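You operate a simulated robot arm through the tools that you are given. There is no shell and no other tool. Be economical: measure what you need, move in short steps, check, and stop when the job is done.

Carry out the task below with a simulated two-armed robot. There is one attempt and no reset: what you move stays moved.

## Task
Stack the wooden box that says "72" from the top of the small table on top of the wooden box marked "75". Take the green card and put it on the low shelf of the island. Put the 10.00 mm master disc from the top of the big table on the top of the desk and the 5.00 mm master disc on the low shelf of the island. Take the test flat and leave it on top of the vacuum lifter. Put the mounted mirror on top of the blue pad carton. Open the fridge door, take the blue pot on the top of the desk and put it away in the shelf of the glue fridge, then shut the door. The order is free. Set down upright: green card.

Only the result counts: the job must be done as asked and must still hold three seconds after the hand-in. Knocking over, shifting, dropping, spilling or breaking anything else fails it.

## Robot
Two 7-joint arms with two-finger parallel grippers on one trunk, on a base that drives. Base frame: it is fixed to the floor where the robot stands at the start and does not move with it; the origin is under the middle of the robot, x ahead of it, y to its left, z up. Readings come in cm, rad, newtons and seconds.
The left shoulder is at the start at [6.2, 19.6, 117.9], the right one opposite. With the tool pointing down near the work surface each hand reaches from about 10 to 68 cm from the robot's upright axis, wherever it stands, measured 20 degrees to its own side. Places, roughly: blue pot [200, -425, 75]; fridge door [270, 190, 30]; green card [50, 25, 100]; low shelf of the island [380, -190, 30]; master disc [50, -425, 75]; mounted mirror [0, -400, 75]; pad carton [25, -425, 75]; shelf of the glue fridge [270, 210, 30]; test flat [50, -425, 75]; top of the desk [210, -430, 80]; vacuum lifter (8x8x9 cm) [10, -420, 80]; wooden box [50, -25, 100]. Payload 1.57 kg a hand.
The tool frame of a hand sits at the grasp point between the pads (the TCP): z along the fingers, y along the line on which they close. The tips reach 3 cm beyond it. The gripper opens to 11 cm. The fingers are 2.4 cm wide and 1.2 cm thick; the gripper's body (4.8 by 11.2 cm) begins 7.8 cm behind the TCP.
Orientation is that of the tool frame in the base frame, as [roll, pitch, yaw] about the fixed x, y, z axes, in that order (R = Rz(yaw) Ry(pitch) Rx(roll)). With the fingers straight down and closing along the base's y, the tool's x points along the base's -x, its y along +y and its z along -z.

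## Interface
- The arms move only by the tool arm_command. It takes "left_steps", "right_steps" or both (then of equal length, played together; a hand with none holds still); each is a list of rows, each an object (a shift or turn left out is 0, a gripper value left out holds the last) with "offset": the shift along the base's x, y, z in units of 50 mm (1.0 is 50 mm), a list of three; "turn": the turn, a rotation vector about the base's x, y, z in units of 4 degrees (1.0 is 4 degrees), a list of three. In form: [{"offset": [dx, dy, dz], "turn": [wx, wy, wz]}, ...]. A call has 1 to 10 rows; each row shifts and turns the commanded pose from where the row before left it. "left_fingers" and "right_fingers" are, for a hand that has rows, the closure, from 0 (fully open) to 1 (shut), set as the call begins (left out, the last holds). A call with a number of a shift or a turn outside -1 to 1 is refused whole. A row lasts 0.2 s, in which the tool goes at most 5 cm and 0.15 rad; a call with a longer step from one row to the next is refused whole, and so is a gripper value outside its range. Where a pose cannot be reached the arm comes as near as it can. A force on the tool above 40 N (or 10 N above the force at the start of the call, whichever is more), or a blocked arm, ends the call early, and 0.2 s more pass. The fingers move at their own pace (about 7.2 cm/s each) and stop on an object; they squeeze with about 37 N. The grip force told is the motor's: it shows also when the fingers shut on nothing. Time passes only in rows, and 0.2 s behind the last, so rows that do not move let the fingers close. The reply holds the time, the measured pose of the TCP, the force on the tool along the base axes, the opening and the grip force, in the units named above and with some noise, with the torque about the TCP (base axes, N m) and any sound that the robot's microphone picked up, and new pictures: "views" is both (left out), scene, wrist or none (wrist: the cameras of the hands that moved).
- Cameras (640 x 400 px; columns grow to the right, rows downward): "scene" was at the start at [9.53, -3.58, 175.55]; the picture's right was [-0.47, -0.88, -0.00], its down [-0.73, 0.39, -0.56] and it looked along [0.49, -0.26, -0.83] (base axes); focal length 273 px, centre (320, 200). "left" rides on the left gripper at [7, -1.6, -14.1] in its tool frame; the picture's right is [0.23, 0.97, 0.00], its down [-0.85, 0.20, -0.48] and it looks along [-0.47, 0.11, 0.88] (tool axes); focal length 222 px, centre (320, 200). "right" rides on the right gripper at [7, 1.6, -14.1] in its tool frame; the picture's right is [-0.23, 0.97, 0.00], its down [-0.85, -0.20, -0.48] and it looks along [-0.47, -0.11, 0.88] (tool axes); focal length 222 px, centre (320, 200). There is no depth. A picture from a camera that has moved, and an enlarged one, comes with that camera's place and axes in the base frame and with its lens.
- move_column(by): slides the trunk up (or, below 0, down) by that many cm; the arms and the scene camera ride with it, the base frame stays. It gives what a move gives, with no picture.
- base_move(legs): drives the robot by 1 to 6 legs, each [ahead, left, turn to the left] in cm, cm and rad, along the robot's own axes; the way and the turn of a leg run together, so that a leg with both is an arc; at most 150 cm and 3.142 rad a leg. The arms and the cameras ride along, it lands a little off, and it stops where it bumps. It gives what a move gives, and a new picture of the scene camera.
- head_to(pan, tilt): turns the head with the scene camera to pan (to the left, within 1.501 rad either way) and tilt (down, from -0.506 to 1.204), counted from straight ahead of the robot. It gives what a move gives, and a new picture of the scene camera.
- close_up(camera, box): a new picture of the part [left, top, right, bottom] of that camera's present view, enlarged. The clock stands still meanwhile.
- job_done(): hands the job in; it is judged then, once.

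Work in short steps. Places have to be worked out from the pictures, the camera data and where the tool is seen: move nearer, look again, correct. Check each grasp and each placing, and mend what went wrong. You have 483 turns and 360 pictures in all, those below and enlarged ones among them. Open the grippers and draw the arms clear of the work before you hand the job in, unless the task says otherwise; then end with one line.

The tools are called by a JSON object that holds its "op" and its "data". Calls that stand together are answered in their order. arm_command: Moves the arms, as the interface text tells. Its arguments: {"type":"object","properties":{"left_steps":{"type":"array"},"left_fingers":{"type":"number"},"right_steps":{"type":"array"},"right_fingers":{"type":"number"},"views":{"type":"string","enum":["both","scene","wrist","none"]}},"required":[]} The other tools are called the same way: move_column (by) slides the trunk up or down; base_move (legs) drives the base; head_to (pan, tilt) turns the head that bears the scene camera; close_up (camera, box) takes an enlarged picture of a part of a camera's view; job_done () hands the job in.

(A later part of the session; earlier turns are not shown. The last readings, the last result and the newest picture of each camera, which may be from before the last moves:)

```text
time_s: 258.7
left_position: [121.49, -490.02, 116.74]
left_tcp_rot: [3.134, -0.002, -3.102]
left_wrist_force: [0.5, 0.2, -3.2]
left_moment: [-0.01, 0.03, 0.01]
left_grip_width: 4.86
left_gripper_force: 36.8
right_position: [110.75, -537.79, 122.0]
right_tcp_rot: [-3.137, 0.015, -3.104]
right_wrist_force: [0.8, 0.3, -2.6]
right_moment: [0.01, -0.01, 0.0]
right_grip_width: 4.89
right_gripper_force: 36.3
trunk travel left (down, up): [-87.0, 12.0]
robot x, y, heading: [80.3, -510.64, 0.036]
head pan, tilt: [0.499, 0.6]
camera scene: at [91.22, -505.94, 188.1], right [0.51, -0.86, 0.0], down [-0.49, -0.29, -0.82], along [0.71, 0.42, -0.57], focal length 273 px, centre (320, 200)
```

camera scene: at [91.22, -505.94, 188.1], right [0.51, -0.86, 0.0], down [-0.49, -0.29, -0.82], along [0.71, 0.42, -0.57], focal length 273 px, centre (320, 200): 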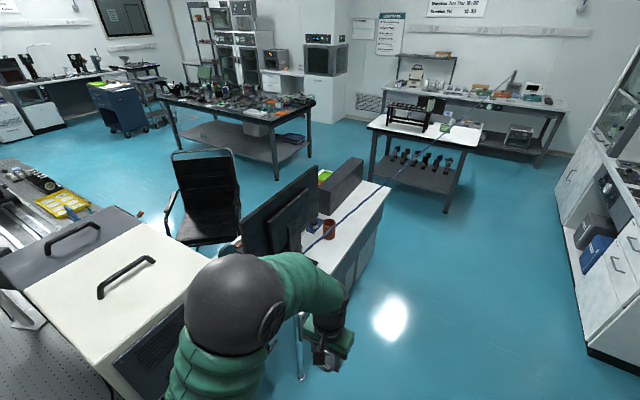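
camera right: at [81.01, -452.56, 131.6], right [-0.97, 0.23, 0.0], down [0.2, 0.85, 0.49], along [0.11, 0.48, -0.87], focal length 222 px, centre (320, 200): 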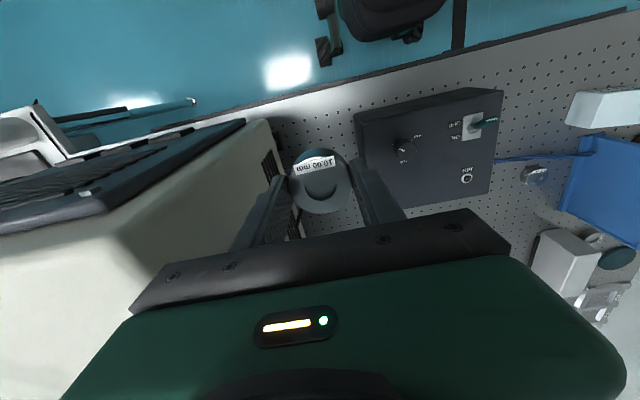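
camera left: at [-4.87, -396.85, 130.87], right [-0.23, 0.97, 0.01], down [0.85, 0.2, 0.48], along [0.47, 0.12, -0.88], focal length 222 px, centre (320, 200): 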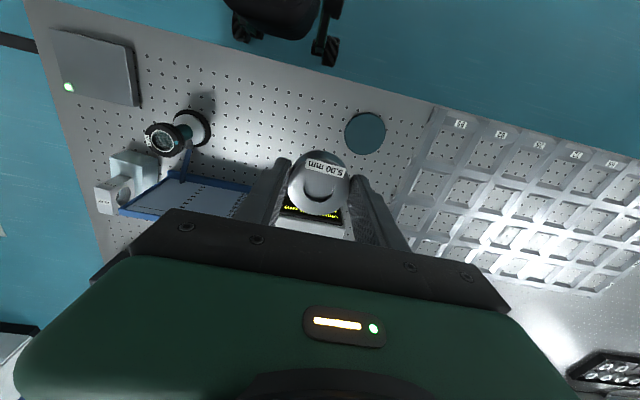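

A blue hose runs in the air over the desk. Zoom to understand it.

{"op": "close_up", "data": {"camera": "scene", "box": [220, 100, 480, 300]}}

{"op": "head_to", "data": {"pan": 0.15, "tilt": 0.6}}

```text
2.00 times, centred on (350, 200) of scene
camera zoom: at [91.22, -505.94, 188.1], right [0.51, -0.86, 0.0], down [-0.49, -0.29, -0.82], along [0.71, 0.42, -0.57], focal length 547 px, centre (260, 200)
```

zoom: 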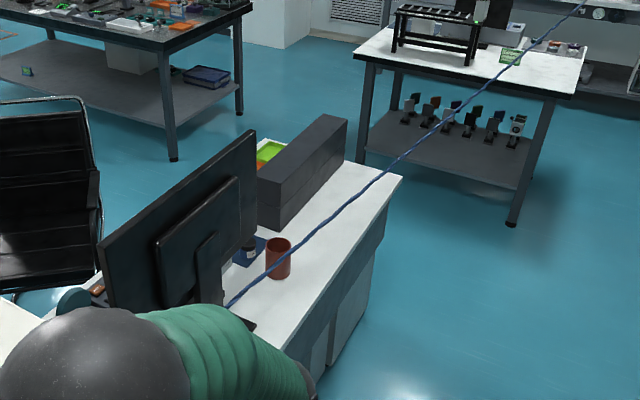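

```text
time_s: 259.5
left_position: [121.56, -490.06, 116.76]
left_tcp_rot: [3.135, -0.001, -3.103]
left_wrist_force: [-0.6, -0.4, -2.8]
left_moment: [0.0, 0.0, -0.02]
left_grip_width: 4.88
left_gripper_force: 37.1
right_position: [110.67, -537.75, 121.94]
right_tcp_rot: [-3.136, 0.014, -3.105]
right_wrist_force: [-0.6, 0.3, -2.7]
right_moment: [0.0, -0.02, 0.0]
right_grip_width: 4.88
right_gripper_force: 36.6
trunk travel left (down, up): [-87.0, 12.0]
robot x, y, heading: [80.44, -510.61, 0.037]
head pan, tilt: [0.15, 0.6]
camera scene: at [92.27, -508.82, 188.11], right [0.19, -0.98, 0.0], down [-0.56, -0.1, -0.82], along [0.81, 0.15, -0.57], focal length 273 px, centre (320, 200)
```

scene: 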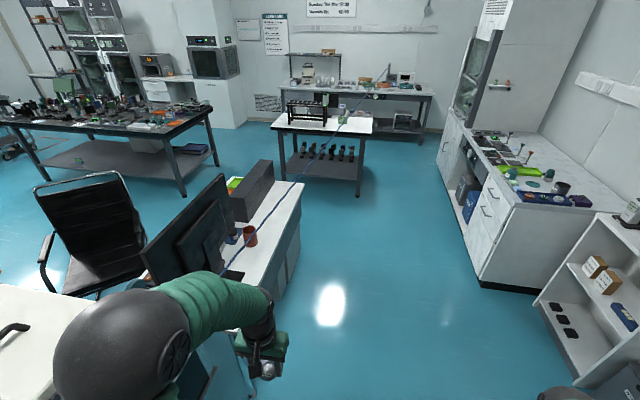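

The hose runs above the desk's back edge (≈[181,-455,91] → [226,-463,99]); keep arms above it. Retract the left hand, drive to x≈186, y≈-522 and turn to face the desk.

{"op": "arm_command", "data": {"left_steps": [{"offset": [-0.6, 0, 0.5]}, {"offset": [-0.6, 0, 0.5]}, {"offset": [-0.5, 0, 0.5]}, {"offset": [0, 0, 0]}], "views": "none"}}

{"op": "base_move", "data": {"legs": [[106, -14, -0.037], [0, 0, 1.571]]}}

{"op": "head_to", "data": {"pan": -0.1, "tilt": 0.75}}

```text
time_s: 260.5
left_position: [113.11, -489.89, 124.17]
left_tcp_rot: [3.134, -0.004, -3.102]
left_wrist_force: [-0.2, 0.5, -3.8]
left_moment: [-0.01, 0.02, 0.01]
left_grip_width: 4.88
left_gripper_force: 36.8
right_position: [110.79, -537.68, 121.89]
right_tcp_rot: [-3.137, 0.015, -3.105]
right_wrist_force: [-0.6, -1.4, -1.9]
right_moment: [-0.04, 0.01, -0.02]
right_grip_width: 4.89
right_gripper_force: 36.8
trunk travel left (down, up): [-87.0, 12.0]
robot x, y, heading: [80.37, -510.69, 0.035]
head pan, tilt: [0.15, 0.6]
```

```text
time_s: 269.8
left_position: [164.73, -490.17, 124.27]
left_tcp_rot: [3.135, -0.001, -1.555]
left_wrist_force: [0.8, 0.5, -2.1]
left_moment: [0.03, 0.0, 0.02]
left_grip_width: 4.87
left_gripper_force: 37.3
right_position: [212.48, -493.6, 121.87]
right_tcp_rot: [-3.137, 0.014, -1.558]
right_wrist_force: [0.5, 0.3, -2.7]
right_moment: [0.0, -0.04, 0.03]
right_grip_width: 4.91
right_gripper_force: 37.2
trunk travel left (down, up): [-87.0, 12.0]
robot x, y, heading: [184.57, -523.92, 1.585]
head pan, tilt: [0.15, 0.6]
camera scene: at [183.09, -511.52, 188.12], right [0.99, 0.16, 0.0], down [0.09, -0.56, -0.82], along [-0.13, 0.81, -0.57], focal length 273 px, centre (320, 200)
```

scene: 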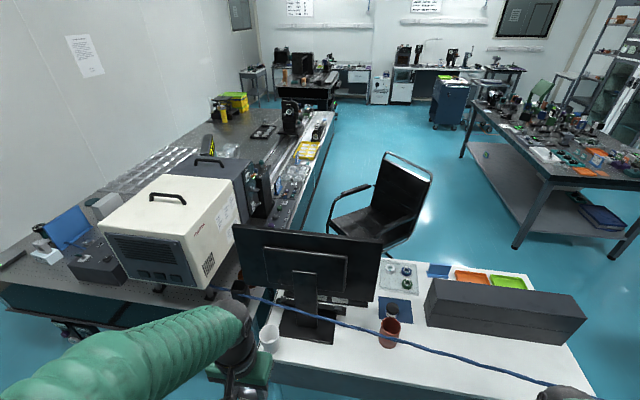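

```text
time_s: 270.6
left_position: [164.69, -490.22, 124.23]
left_tcp_rot: [3.137, -0.001, -1.555]
left_wrist_force: [-0.5, 1.0, -1.9]
left_moment: [-0.02, -0.04, 0.03]
left_grip_width: 4.89
left_gripper_force: 36.2
right_position: [212.51, -493.59, 122.0]
right_tcp_rot: [-3.136, 0.015, -1.558]
right_wrist_force: [-0.3, -0.5, -1.7]
right_moment: [-0.02, 0.02, -0.04]
right_grip_width: 4.91
right_gripper_force: 37.3
trunk travel left (down, up): [-87.0, 12.0]
robot x, y, heading: [184.08, -523.3, 1.582]
head pan, tilt: [-0.099, 0.75]
camera scene: at [185.21, -511.98, 186.83], right [1.0, -0.09, 0.0], down [-0.06, -0.68, -0.73], along [0.06, 0.73, -0.68], focal length 273 px, centre (320, 200)
```

scene: 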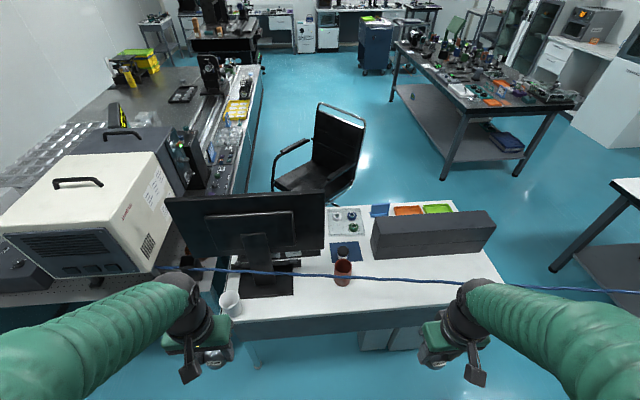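

{"op": "close_up", "data": {"camera": "scene", "box": [200, 190, 500, 330]}}

{"op": "close_up", "data": {"camera": "scene", "box": [300, 195, 400, 295]}}

```text
2.13 times, centred on (350, 260) of scene
camera zoom: at [185.21, -511.98, 186.83], right [1.0, -0.09, 0.0], down [-0.06, -0.68, -0.73], along [0.06, 0.73, -0.68], focal length 583 px, centre (256, 72)
```

zoom: 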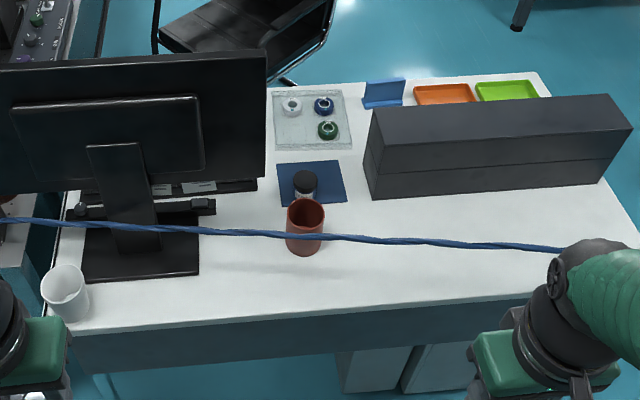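

```text
4.00 times, centred on (350, 245) of scene
camera zoom: at [185.21, -511.98, 186.83], right [1.0, -0.09, 0.0], down [-0.06, -0.68, -0.73], along [0.06, 0.73, -0.68], focal length 1093 px, centre (200, 20)
```

zoom: 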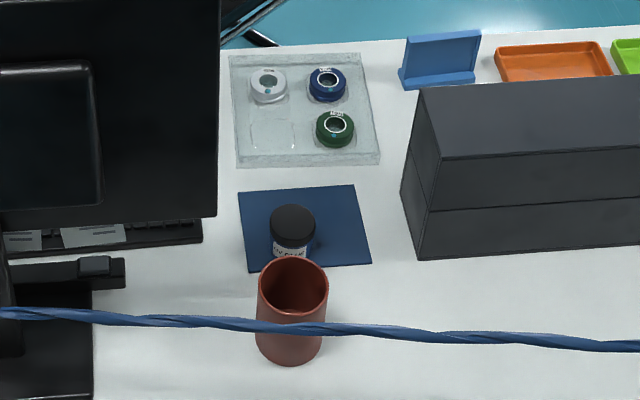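

Pot (dark-lidded jar) ≈[202,-435], red cup ≈[201,-446], free spot behind the SPHERES box ≈[226,-442]. Drive forward to y≈-496, x≈200.

{"op": "base_move", "data": {"legs": [[27, -16, -0.011]]}}

{"op": "head_to", "data": {"pan": -0.3, "tilt": 0.95}}

```text
time_s: 272.7
left_position: [180.27, -462.36, 124.2]
left_tcp_rot: [3.14, -0.001, -1.565]
left_wrist_force: [-0.1, 1.1, -2.5]
left_moment: [-0.02, 0.0, -0.02]
left_grip_width: 4.86
left_gripper_force: 36.8
right_position: [227.94, -466.46, 122.12]
right_tcp_rot: [-3.13, 0.019, -1.569]
right_wrist_force: [0.8, 0.2, -2.3]
right_moment: [-0.02, 0.01, 0.02]
right_grip_width: 4.89
right_gripper_force: 36.6
trunk travel left (down, up): [-87.0, 12.0]
robot x, y, heading: [199.99, -495.53, 1.572]
head pan, tilt: [-0.099, 0.75]
camera scene: at [200.13, -484.7, 186.86], right [0.99, -0.1, 0.01], down [-0.06, -0.68, -0.73], along [0.08, 0.73, -0.68], focal length 273 px, centre (320, 200)
```

scene: 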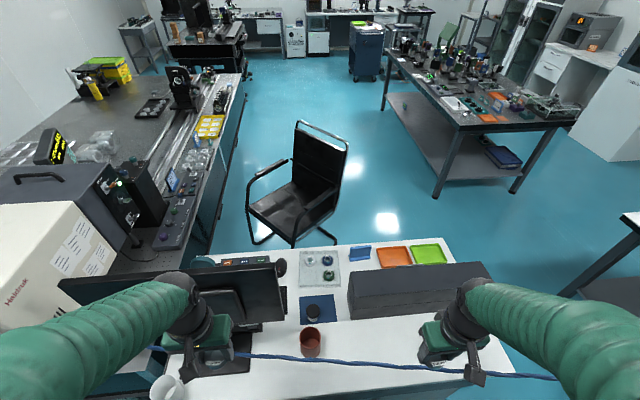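

```text
time_s: 273.4
left_position: [180.96, -462.31, 124.23]
left_tcp_rot: [3.136, -0.002, -1.565]
left_wrist_force: [-0.2, 0.6, -2.8]
left_moment: [-0.01, 0.0, 0.02]
left_grip_width: 4.85
left_gripper_force: 37.2
right_position: [228.66, -466.36, 121.99]
right_tcp_rot: [-3.135, 0.015, -1.569]
right_wrist_force: [-0.4, 0.3, -2.0]
right_moment: [-0.02, 0.04, 0.0]
right_grip_width: 4.86
right_gripper_force: 37.2
trunk travel left (down, up): [-87.0, 12.0]
robot x, y, heading: [200.34, -495.58, 1.571]
head pan, tilt: [-0.3, 0.949]
camera scene: at [202.61, -485.71, 185.29], right [0.96, -0.3, 0.0], down [-0.24, -0.78, -0.58], along [0.17, 0.56, -0.81], focal length 273 px, centre (320, 200)
```

scene: 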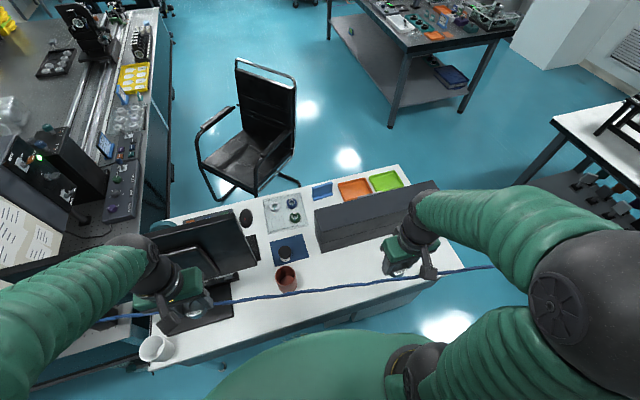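

Bring the right hand forward over the spot and look with the wrist camera.

{"op": "arm_command", "data": {"right_steps": [{"offset": [0, 0.7, 0]}, {"offset": [-0.2, 0.7, 0]}, {"offset": [-0.2, 0.7, 0]}, {"offset": [-0.1, 0.7, -0.3]}, {"offset": [0, 0.7, -0.5]}, {"offset": [0, 0.7, -0.5]}, {"offset": [0, 0.5, -0.5]}, {"offset": [0, 0, 0]}], "views": "both"}}

```text
time_s: 275.2
left_position: [181.0, -462.11, 124.17]
left_tcp_rot: [3.134, -0.001, -1.565]
left_wrist_force: [-0.3, -0.1, -2.1]
left_moment: [0.01, 0.0, 0.04]
left_grip_width: 4.88
left_gripper_force: 36.4
right_position: [226.23, -442.46, 112.94]
right_tcp_rot: [-3.136, 0.014, -1.568]
right_wrist_force: [-0.6, -0.4, -2.2]
right_moment: [0.01, 0.04, 0.05]
right_grip_width: 4.9
right_gripper_force: 37.2
trunk travel left (down, up): [-87.0, 12.0]
robot x, y, heading: [200.26, -495.78, 1.572]
head pan, tilt: [-0.3, 0.949]
camera scene: at [202.54, -485.34, 185.27], right [0.96, -0.3, 0.0], down [-0.24, -0.78, -0.58], along [0.17, 0.55, -0.81], focal length 273 px, centre (320, 200)
camera right: at [224.57, -449.74, 127.06], right [-0.97, 0.22, 0.0], down [0.19, 0.85, 0.49], along [0.11, 0.48, -0.87], focal length 222 px, centre (320, 200)
```

scene: 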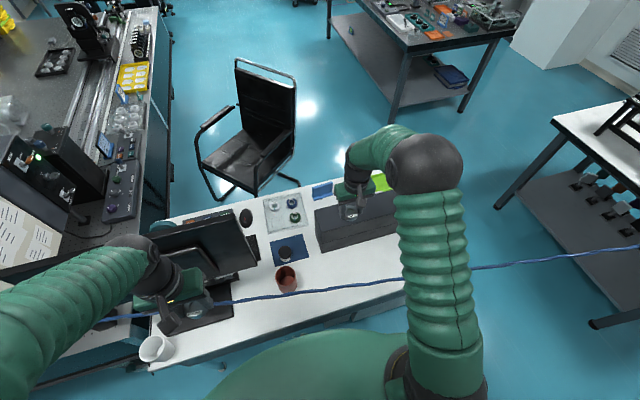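
right: 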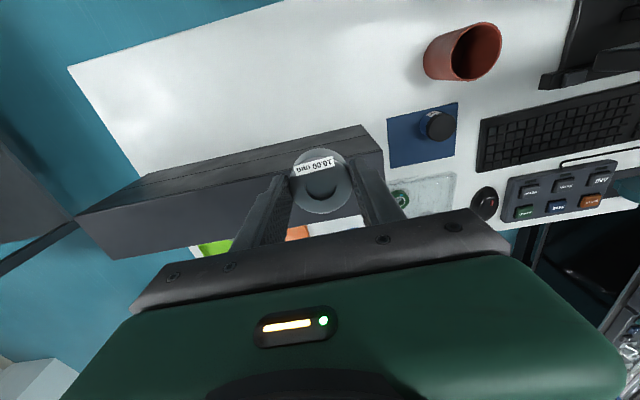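

Spot is clear white desk. Shift to y≈-444 and lower to z≈84.

{"op": "arm_command", "data": {"right_steps": [{"offset": [0, -0.3, -0.6]}, {"offset": [0, 0, -0.8]}, {"offset": [0, 0, -0.8]}, {"offset": [0, 0, -0.8]}, {"offset": [0, 0, -0.8]}, {"offset": [0, 0, -0.8]}, {"offset": [0, 0, -0.8]}, {"offset": [0, 0, -0.4]}, {"offset": [0, 0, 0]}], "views": "both"}}

```text
time_s: 277.2
left_position: [180.96, -462.04, 124.22]
left_tcp_rot: [3.134, -0.003, -1.565]
left_wrist_force: [-0.5, 0.3, -2.6]
left_moment: [-0.04, 0.0, -0.01]
left_grip_width: 4.86
left_gripper_force: 37.6
right_position: [225.98, -444.29, 83.84]
right_tcp_rot: [-3.137, 0.013, -1.57]
right_wrist_force: [0.1, 0.4, -2.4]
right_moment: [-0.03, 0.0, -0.01]
right_grip_width: 4.9
right_gripper_force: 37.0
trunk travel left (down, up): [-87.0, 12.0]
robot x, y, heading: [200.4, -495.68, 1.571]
head pan, tilt: [-0.3, 0.949]
camera scene: at [202.48, -485.31, 185.27], right [0.96, -0.3, 0.0], down [-0.24, -0.78, -0.58], along [0.17, 0.55, -0.81], focal length 273 px, centre (320, 200)
camera right: at [224.53, -451.46, 98.06], right [-0.97, 0.23, 0.0], down [0.19, 0.85, 0.49], along [0.11, 0.48, -0.87], focal length 222 px, centre (320, 200)
```

scene: 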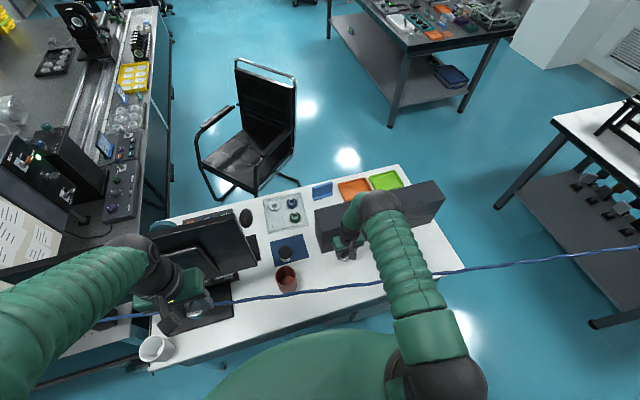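
right: 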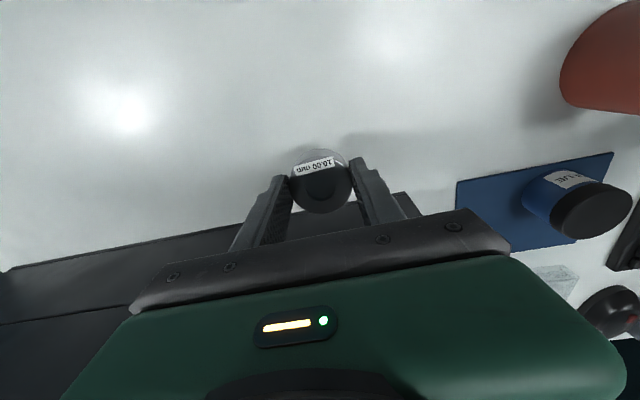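

{"op": "arm_command", "data": {"right_steps": [{"offset": [0, 0, -0.3]}, {"offset": [0, 0, -0.3]}, {"offset": [0, 0, -0.2]}, {"offset": [0, 0, -0.1]}, {"offset": [0, 0, 0]}], "views": "none"}}

```text
time_s: 278.4
left_position: [180.88, -462.27, 124.19]
left_tcp_rot: [3.134, -0.003, -1.567]
left_wrist_force: [0.1, 0.1, -3.5]
left_moment: [-0.02, 0.04, -0.03]
left_grip_width: 4.87
left_gripper_force: 36.9
right_position: [226.19, -444.31, 79.46]
right_tcp_rot: [-3.133, 0.015, -1.569]
right_wrist_force: [2.0, -0.3, 8.7]
right_moment: [-0.18, 0.14, 0.06]
right_grip_width: 4.88
right_gripper_force: 37.4
trunk travel left (down, up): [-87.0, 12.0]
robot x, y, heading: [200.5, -495.75, 1.574]
head pan, tilt: [-0.3, 0.949]
```

Contact. Release the 10.00 mm disc.

{"op": "arm_command", "data": {"right_steps": [{"offset": [0, 0, 0]}, {"offset": [0, 0, 0]}, {"offset": [0, 0, 0]}], "right_fingers": 0.3, "views": "wrist"}}

{"op": "arm_command", "data": {"right_steps": [{"offset": [0, 0, 0.4]}, {"offset": [0, 0, 0.8]}, {"offset": [0, 0, 0.8]}, {"offset": [0, 0, 0.8]}, {"offset": [0, 0, 0.8]}, {"offset": [0, 0, 0.8]}, {"offset": [0, 0, 0.8]}, {"offset": [0, 0, 0]}], "views": "wrist"}}

```text
time_s: 279.2
left_position: [180.91, -462.17, 124.16]
left_tcp_rot: [3.134, -0.001, -1.565]
left_wrist_force: [0.0, -0.1, -1.9]
left_moment: [0.0, -0.03, 0.0]
left_grip_width: 4.85
left_gripper_force: 36.9
right_position: [226.22, -444.35, 79.46]
right_tcp_rot: [-3.138, 0.012, -1.569]
right_wrist_force: [-0.1, -0.7, -0.8]
right_moment: [0.0, -0.01, 0.0]
right_grip_width: 7.71
right_gripper_force: 0.0
trunk travel left (down, up): [-87.0, 12.0]
robot x, y, heading: [200.27, -495.91, 1.568]
head pan, tilt: [-0.3, 0.949]
camera right: at [224.55, -451.52, 93.58], right [-0.97, 0.22, 0.0], down [0.19, 0.85, 0.49], along [0.11, 0.48, -0.87], focal length 222 px, centre (320, 200)
```

right: 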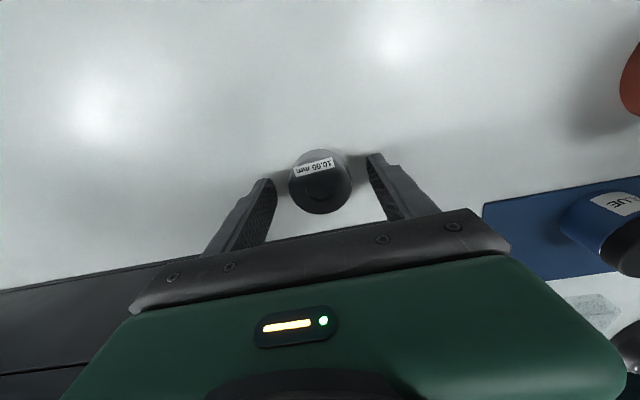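

```text
time_s: 281.0
left_position: [180.95, -462.16, 124.15]
left_tcp_rot: [3.136, -0.001, -1.566]
left_wrist_force: [0.2, -1.0, -3.5]
left_moment: [0.03, 0.0, 0.01]
left_grip_width: 4.87
left_gripper_force: 37.1
right_position: [226.09, -443.9, 105.19]
right_tcp_rot: [-3.136, 0.014, -1.569]
right_wrist_force: [0.0, 0.0, -0.4]
right_moment: [-0.02, 0.04, 0.0]
right_grip_width: 7.7
right_gripper_force: 0.0
trunk travel left (down, up): [-87.0, 12.0]
robot x, y, heading: [200.56, -495.89, 1.573]
head pan, tilt: [-0.3, 0.949]
camera right: at [224.47, -451.15, 119.38], right [-0.97, 0.23, 0.0], down [0.19, 0.85, 0.49], along [0.11, 0.48, -0.87], focal length 222 px, centre (320, 200)
```

right: 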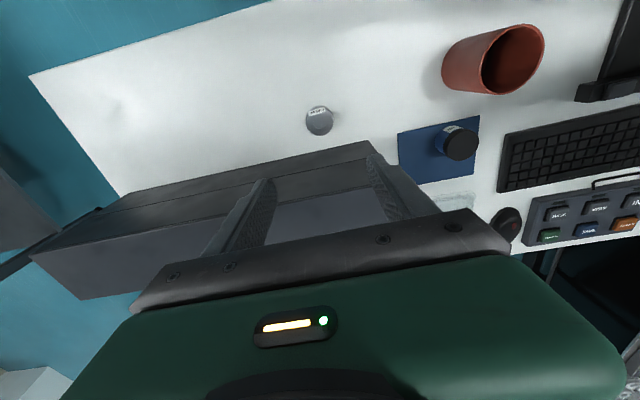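

Disc placed on the desk. Now shift left 15 cm and move the right hand over the blue pot.

{"op": "base_move", "data": {"legs": [[0, 15, 0]]}}

{"op": "arm_command", "data": {"right_steps": [{"offset": [-0.4, 0.4, 0]}, {"offset": [-0.4, 0.4, 0]}, {"offset": [-0.4, 0.4, 0]}, {"offset": [-0.3, 0.3, 0]}, {"offset": [0, 0, 0]}], "right_fingers": 0, "views": "wrist"}}

```text
time_s: 282.4
left_position: [169.14, -461.93, 124.71]
left_tcp_rot: [3.112, -0.001, -1.569]
left_wrist_force: [1.2, 0.3, -2.7]
left_moment: [-0.07, 0.09, -0.03]
left_grip_width: 4.88
left_gripper_force: 36.8
right_position: [213.97, -444.08, 104.54]
right_tcp_rot: [3.125, 0.015, -1.574]
right_wrist_force: [2.1, -0.6, 0.1]
right_moment: [0.03, 0.14, 0.01]
right_grip_width: 7.71
right_gripper_force: 0.0
trunk travel left (down, up): [-87.0, 12.0]
robot x, y, heading: [185.92, -495.49, 1.567]
head pan, tilt: [-0.3, 0.949]
camera scene: at [192.43, -485.37, 185.16], right [0.95, -0.3, -0.02], down [-0.26, -0.78, -0.57], along [0.15, 0.55, -0.82], focal length 273 px, centre (320, 200)
```

scene: 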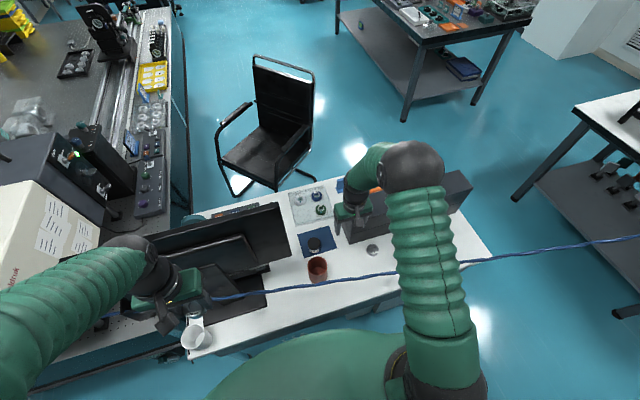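

```text
time_s: 283.6
left_position: [164.63, -462.25, 124.1]
left_tcp_rot: [-3.135, 0.001, -1.566]
left_wrist_force: [-1.1, 0.2, -2.1]
left_moment: [-0.03, 0.01, 0.04]
left_grip_width: 4.9
left_gripper_force: 36.7
right_position: [202.47, -436.71, 105.79]
right_tcp_rot: [-3.123, 0.016, -1.572]
right_wrist_force: [-1.7, -0.5, 0.5]
right_moment: [-0.01, -0.09, 0.04]
right_grip_width: 11.0
right_gripper_force: 0.2
trunk travel left (down, up): [-87.0, 12.0]
robot x, y, heading: [185.32, -495.87, 1.568]
head pan, tilt: [-0.3, 0.949]
camera right: at [200.66, -443.96, 119.89], right [-0.97, 0.23, -0.02], down [0.19, 0.85, 0.5], along [0.13, 0.48, -0.87], focal length 222 px, centre (320, 200)
```

right: 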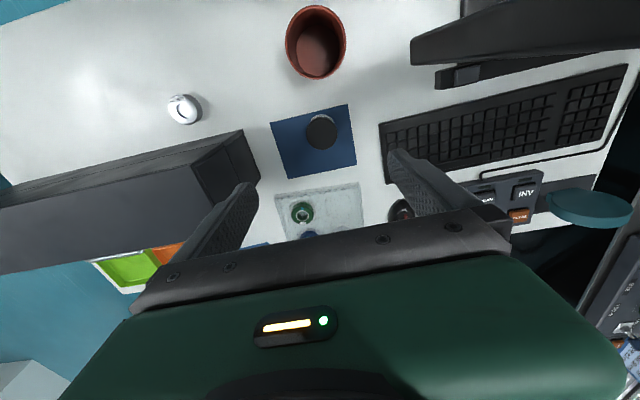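

Pot ≈[202.9,-435.8]. Narrow to ~8 cm and descend to z≈86 first.

{"op": "arm_command", "data": {"right_steps": [{"offset": [0.1, 0.18, -0.5]}, {"offset": [0, 0, -0.8]}, {"offset": [0, 0, -0.8]}, {"offset": [0, 0, -0.8]}, {"offset": [0, 0, -0.8]}, {"offset": [0, 0, 0]}], "right_fingers": 0.27, "views": "wrist"}}

```text
time_s: 285.0
left_position: [167.19, -462.29, 124.39]
left_tcp_rot: [3.13, 0.001, -1.571]
left_wrist_force: [-0.2, 0.2, -3.1]
left_moment: [-0.05, 0.04, 0.01]
left_grip_width: 4.83
left_gripper_force: 36.7
right_position: [205.31, -435.98, 86.68]
right_tcp_rot: [-3.14, 0.015, -1.574]
right_wrist_force: [-0.4, 0.0, -0.3]
right_moment: [0.01, 0.0, 0.03]
right_grip_width: 8.05
right_gripper_force: 0.0
trunk travel left (down, up): [-87.0, 12.0]
robot x, y, heading: [185.98, -495.84, 1.567]
head pan, tilt: [-0.3, 0.949]
camera right: at [203.75, -443.19, 100.9], right [-0.97, 0.23, 0.0], down [0.2, 0.85, 0.49], along [0.11, 0.48, -0.87], focal length 222 px, centre (320, 200)
```

right: 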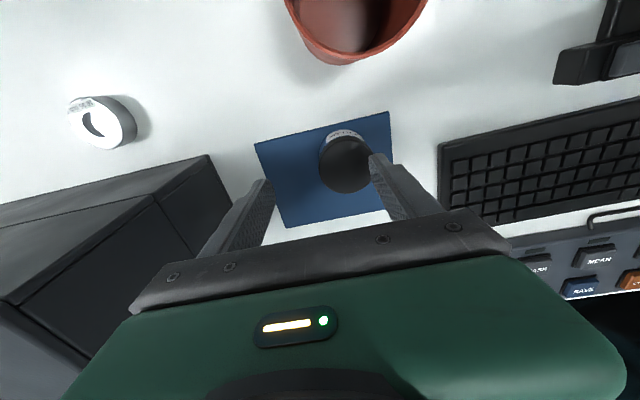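

The base had drifted; correct x by -2.3 at slightly higher z and re-look.

{"op": "arm_command", "data": {"right_steps": [{"offset": [0, 0, 0.4]}, {"offset": [-0.46, 0.04, 0]}, {"offset": [0, 0, 0]}, {"offset": [0, 0, 0]}], "views": "wrist"}}

```text
time_s: 286.0
left_position: [166.69, -462.19, 124.34]
left_tcp_rot: [3.132, 0.0, -1.572]
left_wrist_force: [0.7, 0.2, -3.6]
left_moment: [-0.03, -0.01, 0.01]
left_grip_width: 4.85
left_gripper_force: 36.9
right_position: [202.67, -435.73, 88.48]
right_tcp_rot: [-3.136, 0.014, -1.575]
right_wrist_force: [0.5, 1.4, 0.6]
right_moment: [-0.02, 0.02, 0.02]
right_grip_width: 8.0
right_gripper_force: 0.0
trunk travel left (down, up): [-87.0, 12.0]
robot x, y, heading: [185.93, -495.68, 1.566]
head pan, tilt: [-0.3, 0.949]
camera right: at [200.92, -442.95, 102.76], right [-0.97, 0.23, 0.0], down [0.2, 0.85, 0.49], along [0.11, 0.48, -0.87], focal length 222 px, centre (320, 200)
```

right: 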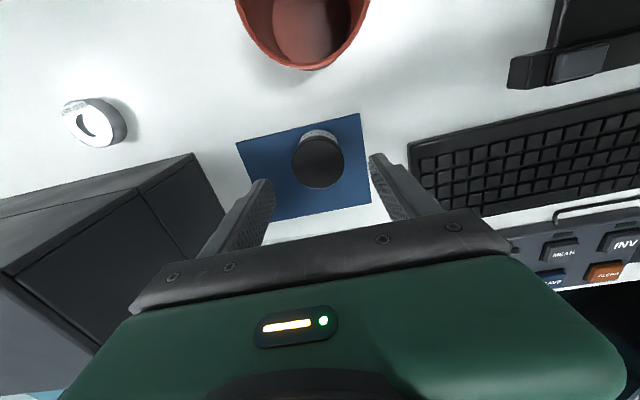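

Centred. Descend to z≈79.8 and close.

{"op": "arm_command", "data": {"right_steps": [{"offset": [0.02, 0, -0.5]}, {"offset": [0, 0, -0.5]}, {"offset": [0, 0, -0.4]}, {"offset": [0, 0, -0.34]}, {"offset": [0, 0, 0]}], "views": "wrist"}}

```text
time_s: 287.2
left_position: [165.84, -462.19, 124.12]
left_tcp_rot: [3.138, -0.001, -1.571]
left_wrist_force: [0.0, 0.0, -2.0]
left_moment: [0.04, -0.02, -0.03]
left_grip_width: 4.87
left_gripper_force: 36.8
right_position: [202.3, -436.31, 80.45]
right_tcp_rot: [-3.131, 0.014, -1.571]
right_wrist_force: [-0.1, 0.4, 0.7]
right_moment: [0.02, 0.01, 0.02]
right_grip_width: 8.03
right_gripper_force: 0.2
right hand out of reach, approached as far as the arm can: row 4
trunk travel left (down, up): [-87.0, 12.0]
robot x, y, heading: [185.32, -495.5, 1.567]
head pan, tilt: [-0.3, 0.949]
camera right: at [200.56, -443.42, 94.47], right [-0.97, 0.23, -0.01], down [0.2, 0.85, 0.49], along [0.12, 0.48, -0.87], focal length 222 px, centre (320, 200)
```

right: 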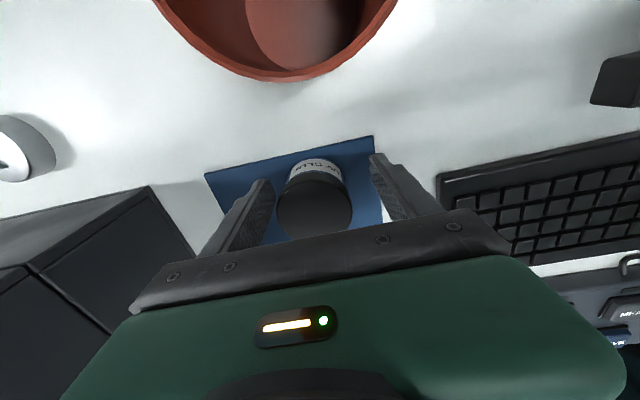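

{"op": "arm_command", "data": {"right_steps": [{"offset": [0, 0, 0]}, {"offset": [0, 0, 0]}, {"offset": [0, 0, 0]}], "right_fingers": 1, "views": "none"}}

{"op": "move_column", "data": {"by": 8}}

```text
time_s: 288.0
left_position: [166.07, -462.16, 124.09]
left_tcp_rot: [3.139, 0.001, -1.571]
left_wrist_force: [-0.4, 0.2, -3.1]
left_moment: [-0.02, -0.01, -0.02]
left_grip_width: 4.86
left_gripper_force: 36.9
right_position: [202.43, -436.3, 80.26]
right_tcp_rot: [-3.131, 0.017, -1.572]
right_wrist_force: [1.1, 0.5, 0.8]
right_moment: [0.01, 0.01, -0.02]
right_grip_width: 5.24
right_gripper_force: 37.2
trunk travel left (down, up): [-87.0, 12.0]
robot x, y, heading: [185.6, -495.72, 1.57]
head pan, tilt: [-0.3, 0.949]
```

```text
time_s: 289.2
left_position: [166.08, -462.27, 132.12]
left_tcp_rot: [3.138, -0.001, -1.571]
left_wrist_force: [0.0, 0.5, -2.5]
left_moment: [0.0, 0.01, -0.01]
left_grip_width: 4.87
left_gripper_force: 37.2
right_position: [202.52, -436.16, 88.24]
right_tcp_rot: [-3.132, 0.013, -1.573]
right_wrist_force: [-0.2, 0.1, -0.5]
right_moment: [-0.01, -0.01, 0.0]
right_grip_width: 5.2
right_gripper_force: 37.8
trunk travel left (down, up): [-95.0, 4.0]
robot x, y, heading: [185.71, -495.95, 1.565]
head pan, tilt: [-0.3, 0.949]
```

Gripped 5.2 cm and raised with the column. Now raise with the arm, pulling back slightly.

{"op": "arm_command", "data": {"right_steps": [{"offset": [0.1, -0.1, 0.5]}, {"offset": [0.1, -0.1, 0.6]}, {"offset": [0.1, -0.2, 0.7]}, {"offset": [0.1, -0.2, 0.7]}, {"offset": [0, -0.3, 0.7]}, {"offset": [0, 0, 0]}], "views": "both"}}

```text
time_s: 290.6
left_position: [166.22, -462.19, 132.11]
left_tcp_rot: [3.138, 0.0, -1.571]
left_wrist_force: [-0.1, 0.7, -2.4]
left_moment: [0.01, 0.02, 0.01]
left_grip_width: 4.88
left_gripper_force: 36.4
right_position: [204.56, -440.66, 104.6]
right_tcp_rot: [-3.133, 0.015, -1.572]
right_wrist_force: [0.4, -0.1, -1.1]
right_moment: [0.02, 0.01, 0.0]
right_grip_width: 5.2
right_gripper_force: 36.9
trunk travel left (down, up): [-95.0, 4.0]
robot x, y, heading: [185.65, -495.59, 1.567]
head pan, tilt: [-0.3, 0.949]
camera scene: at [187.77, -485.33, 193.27], right [0.95, -0.3, 0.0], down [-0.24, -0.78, -0.58], along [0.17, 0.55, -0.81], focal length 273 px, centre (320, 200)
camera right: at [202.87, -447.91, 118.74], right [-0.97, 0.23, -0.01], down [0.2, 0.85, 0.49], along [0.12, 0.48, -0.87], focal length 222 px, centre (320, 200)
```

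scene: 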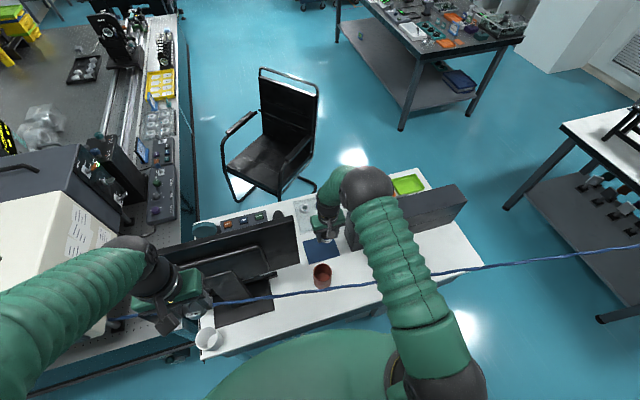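
right: 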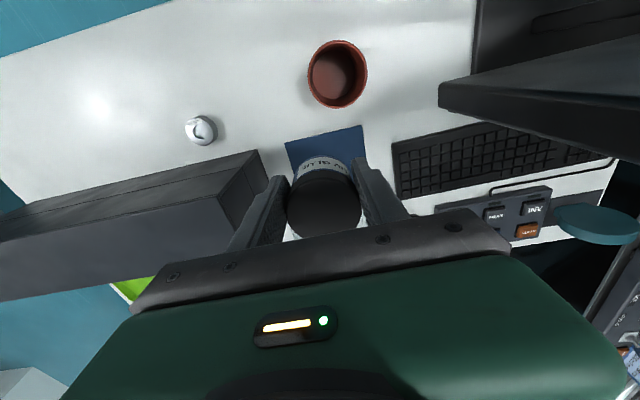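

Pot held ("…BLUE"). Raise and pull back over the hose; then retrace the safe route (around the table end and up the aisle).

{"op": "arm_command", "data": {"right_steps": [{"offset": [0.1, -0.2, 0.8]}, {"offset": [0.1, -0.2, 0.8]}, {"offset": [0.1, -0.3, 0.8]}, {"offset": [0, -0.7, 0.5]}, {"offset": [0, -0.8, 0]}, {"offset": [0, -0.8, 0]}, {"offset": [0, -0.8, 0]}, {"offset": [0, -0.8, 0]}, {"offset": [0, 0, 0]}], "views": "scene"}}

```text
time_s: 292.6
left_position: [166.23, -462.23, 132.15]
left_tcp_rot: [3.137, 0.0, -1.571]
left_wrist_force: [0.5, -0.1, -3.5]
left_moment: [0.03, -0.01, -0.01]
left_grip_width: 4.89
left_gripper_force: 36.7
right_position: [205.71, -463.87, 119.29]
right_tcp_rot: [-3.133, 0.015, -1.574]
right_wrist_force: [0.4, 1.1, -0.5]
right_moment: [-0.03, -0.02, -0.01]
right_grip_width: 5.19
right_gripper_force: 37.0
trunk travel left (down, up): [-95.0, 4.0]
robot x, y, heading: [185.74, -495.53, 1.567]
head pan, tilt: [-0.3, 0.949]
camera scene: at [187.8, -485.55, 193.28], right [0.95, -0.3, 0.0], down [-0.24, -0.78, -0.58], along [0.17, 0.55, -0.81], focal length 273 px, centre (320, 200)
```

scene: 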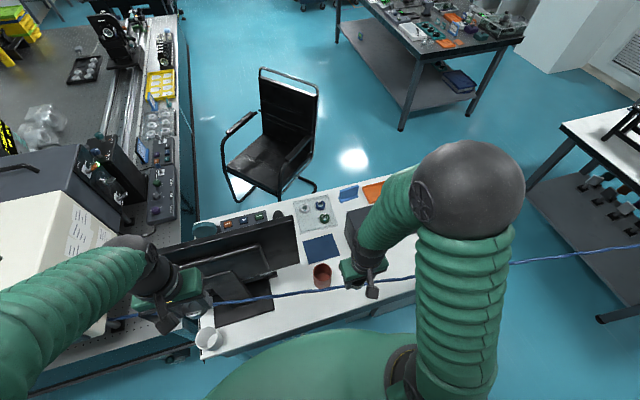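

{"op": "base_move", "data": {"legs": [[-24, 0, 0], [0, 0, -1.567], [-110, 0, 0], [-115, 0, 0]]}}

```text
time_s: 308.7
left_position: [-2.58, -500.27, 132.14]
left_tcp_rot: [3.139, 0.001, 3.127]
left_wrist_force: [0.8, -0.2, -3.0]
left_moment: [0.01, 0.01, -0.02]
left_grip_width: 4.85
left_gripper_force: 37.3
right_position: [-4.93, -540.05, 119.26]
right_tcp_rot: [-3.132, 0.015, 3.126]
right_wrist_force: [-0.3, -0.4, -0.5]
right_moment: [0.01, 0.05, 0.01]
right_grip_width: 5.2
right_gripper_force: 37.3
trunk travel left (down, up): [-95.0, 4.0]
robot x, y, heading: [-36.47, -519.54, -0.019]
head pan, tilt: [-0.3, 0.949]
camera scene: at [-26.06, -521.86, 193.26], right [-0.31, -0.95, 0.0], down [-0.77, 0.25, -0.58], along [0.55, -0.18, -0.81], focal length 273 px, centre (320, 200)
```

scene: 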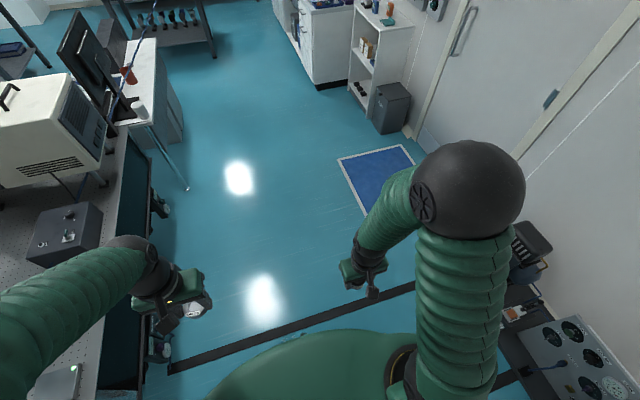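

Now up the aisle.

{"op": "base_move", "data": {"legs": [[-12, 0, 0.019], [0, 140, 0], [0, 140, 0]]}}

{"op": "head_to", "data": {"pan": 0.6, "tilt": 0.6}}

```text
time_s: 322.9
left_position: [-16.51, -223.3, 132.3]
left_tcp_rot: [3.134, 0.001, -3.127]
left_wrist_force: [0.0, 0.1, -2.1]
left_moment: [0.01, 0.01, -0.01]
left_grip_width: 4.82
left_gripper_force: 37.1
right_position: [-17.69, -262.95, 119.26]
right_tcp_rot: [-3.135, 0.015, -3.128]
right_wrist_force: [-0.7, -0.3, 0.0]
right_moment: [0.01, 0.02, 0.04]
right_grip_width: 5.18
right_gripper_force: 37.0
trunk travel left (down, up): [-95.0, 4.0]
robot x, y, heading: [-49.53, -243.19, 0.011]
head pan, tilt: [-0.3, 0.949]
camera scene: at [-39.31, -245.54, 193.27], right [-0.28, -0.96, 0.0], down [-0.78, 0.23, -0.58], along [0.56, -0.16, -0.81], focal length 273 px, centre (320, 200)
```

scene: 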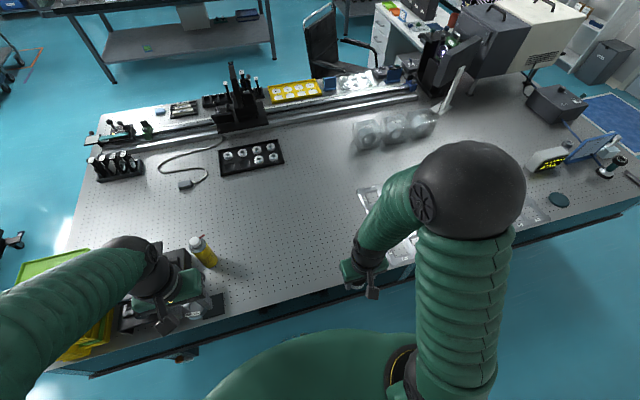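

```text
time_s: 324.1
left_position: [-16.74, -223.08, 132.3]
left_tcp_rot: [3.139, 0.001, -3.127]
left_wrist_force: [0.6, 0.5, -2.4]
left_moment: [-0.02, 0.06, 0.01]
left_grip_width: 4.85
left_gripper_force: 36.9
right_position: [-17.63, -262.74, 119.2]
right_tcp_rot: [-3.132, 0.016, -3.13]
right_wrist_force: [0.4, 0.2, -0.8]
right_moment: [0.02, -0.01, -0.01]
right_grip_width: 5.16
right_gripper_force: 37.0
trunk travel left (down, up): [-95.0, 4.0]
robot x, y, heading: [-49.04, -242.82, 0.013]
head pan, tilt: [0.6, 0.6]
camera scene: at [-39.07, -238.04, 196.12], right [0.57, -0.82, 0.0], down [-0.46, -0.32, -0.82], along [0.67, 0.47, -0.57], focal length 273 px, centre (320, 200)
```

scene: 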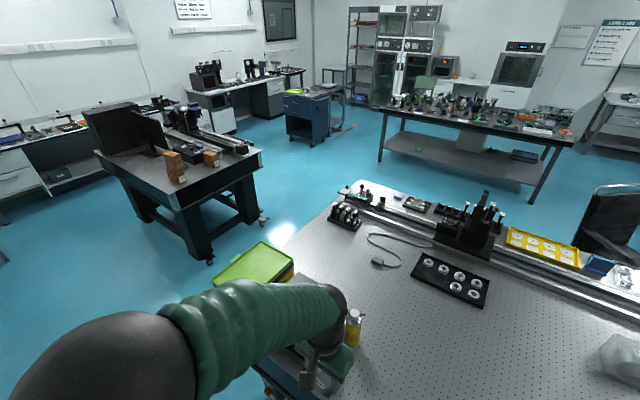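

{"op": "base_move", "data": {"legs": [[0, 147, -0.012], [140, 0, 0], [90, 0, 0]]}}

```text
time_s: 342.2
left_position: [213.08, -84.68, 132.25]
left_tcp_rot: [3.14, 0.002, 3.115]
left_wrist_force: [0.6, -0.2, -2.1]
left_moment: [-0.02, 0.02, 0.01]
left_grip_width: 4.83
left_gripper_force: 37.5
right_position: [210.41, -124.27, 119.27]
right_tcp_rot: [-3.132, 0.015, 3.112]
right_wrist_force: [-0.4, -0.7, -0.9]
right_moment: [-0.02, -0.01, -0.04]
right_grip_width: 5.19
right_gripper_force: 37.3
trunk travel left (down, up): [-95.0, 4.0]
robot x, y, heading: [179.31, -103.07, -0.028]
head pan, tilt: [0.6, 0.6]
camera scene: at [189.83, -98.73, 196.13], right [0.54, -0.84, 0.0], down [-0.48, -0.31, -0.82], along [0.69, 0.45, -0.57], focal length 273 px, centre (320, 200)
```

scene: 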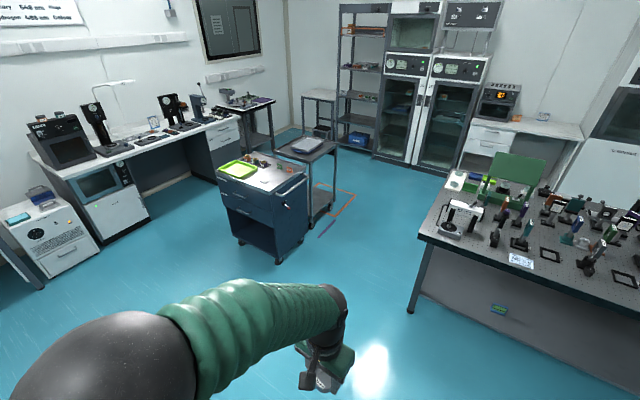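

Glue fridge should be near pixel (116,197). Zoom.

{"op": "close_up", "data": {"camera": "scene", "box": [0, 90, 260, 290]}}

```text
2.00 times, centred on (130, 190) of scene
camera zoom: at [189.83, -98.73, 196.13], right [0.54, -0.84, 0.0], down [-0.48, -0.31, -0.82], along [0.69, 0.45, -0.57], focal length 547 px, centre (700, 220)
```

zoom: 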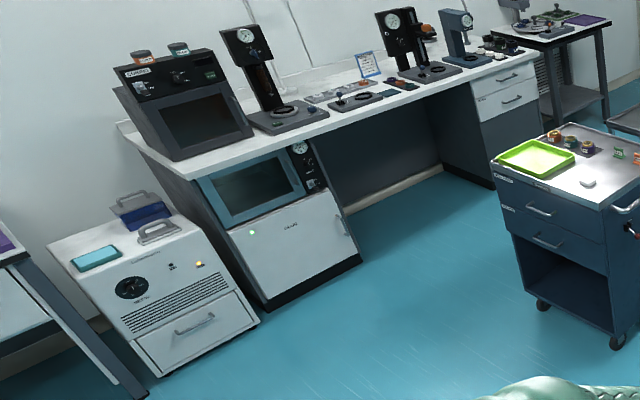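

Fridge: white door under the oven, handle at ≈[287,190,29]. First the island shelf: drive to about (245,-195).

{"op": "base_move", "data": {"legs": [[66, -92, 0.028]]}}

{"op": "move_column", "data": {"by": -40}}

{"op": "move_column", "data": {"by": -40}}

{"op": "head_to", "data": {"pan": 0.0, "tilt": 0.9}}

```text
time_s: 347.9
left_position: [277.8, -174.79, 132.28]
left_tcp_rot: [3.137, 0.004, 3.129]
left_wrist_force: [0.1, -0.1, -3.5]
left_moment: [0.0, 0.02, 0.0]
left_grip_width: 4.85
left_gripper_force: 36.9
right_position: [275.57, -214.33, 119.3]
right_tcp_rot: [-3.129, 0.016, 3.125]
right_wrist_force: [-0.3, 0.3, -0.6]
right_moment: [0.01, 0.03, 0.02]
right_grip_width: 5.19
right_gripper_force: 37.2
trunk travel left (down, up): [-95.0, 4.0]
robot x, y, heading: [244.7, -194.05, -0.019]
head pan, tilt: [0.6, 0.6]
camera scene: at [254.92, -189.04, 196.12], right [0.55, -0.83, 0.0], down [-0.47, -0.31, -0.82], along [0.69, 0.45, -0.57], focal length 273 px, centre (320, 200)
```

scene: 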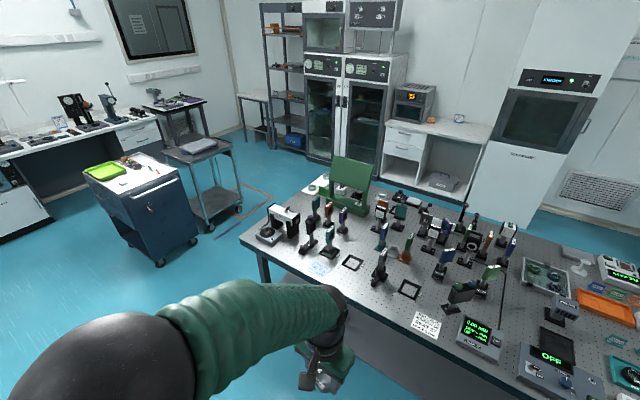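

```text
time_s: 351.8
left_position: [277.91, -174.97, 92.32]
left_tcp_rot: [3.137, 0.003, 3.128]
left_wrist_force: [-0.1, -0.1, -3.2]
left_moment: [0.02, 0.0, -0.02]
left_grip_width: 4.87
left_gripper_force: 37.5
right_position: [275.59, -214.59, 79.29]
right_tcp_rot: [-3.132, 0.016, 3.126]
right_wrist_force: [-0.3, 0.3, -1.5]
right_moment: [-0.04, 0.02, 0.0]
right_grip_width: 5.2
right_gripper_force: 36.9
trunk travel left (down, up): [-55.0, 44.0]
robot x, y, heading: [244.59, -194.14, -0.018]
head pan, tilt: [0.6, 0.6]
```

```text
time_s: 355.6
left_position: [277.73, -174.93, 52.2]
left_tcp_rot: [3.138, 0.005, 3.13]
left_wrist_force: [0.1, 0.2, -2.0]
left_moment: [0.0, -0.02, 0.02]
left_grip_width: 4.87
left_gripper_force: 36.7
right_position: [275.58, -214.52, 39.33]
right_tcp_rot: [-3.133, 0.015, 3.125]
right_wrist_force: [0.1, -0.4, 0.1]
right_moment: [-0.01, 0.01, 0.02]
right_grip_width: 5.2
right_gripper_force: 37.4
trunk travel left (down, up): [-15.0, 84.0]
robot x, y, heading: [244.29, -194.01, -0.018]
head pan, tilt: [0.6, 0.6]
```

```text
time_s: 356.6
left_position: [277.8, -174.99, 52.25]
left_tcp_rot: [3.138, 0.004, 3.133]
left_wrist_force: [-0.2, 0.4, -1.8]
left_moment: [0.05, 0.01, -0.01]
left_grip_width: 4.85
left_gripper_force: 36.8
right_position: [275.56, -214.52, 39.16]
right_tcp_rot: [-3.134, 0.016, 3.125]
right_wrist_force: [-0.7, -0.8, 0.1]
right_moment: [-0.01, 0.03, 0.0]
right_grip_width: 5.2
right_gripper_force: 36.6
trunk travel left (down, up): [-15.0, 84.0]
robot x, y, heading: [244.37, -193.88, -0.016]
head pan, tilt: [0.0, 0.901]
camera scene: at [255.11, -194.27, 113.64], right [-0.02, -1.0, 0.0], down [-0.78, 0.01, -0.62], along [0.62, -0.01, -0.78], focal length 273 px, centre (320, 200)
```

scene: 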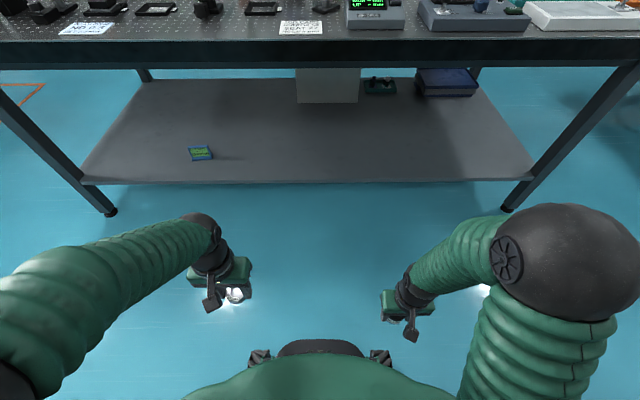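

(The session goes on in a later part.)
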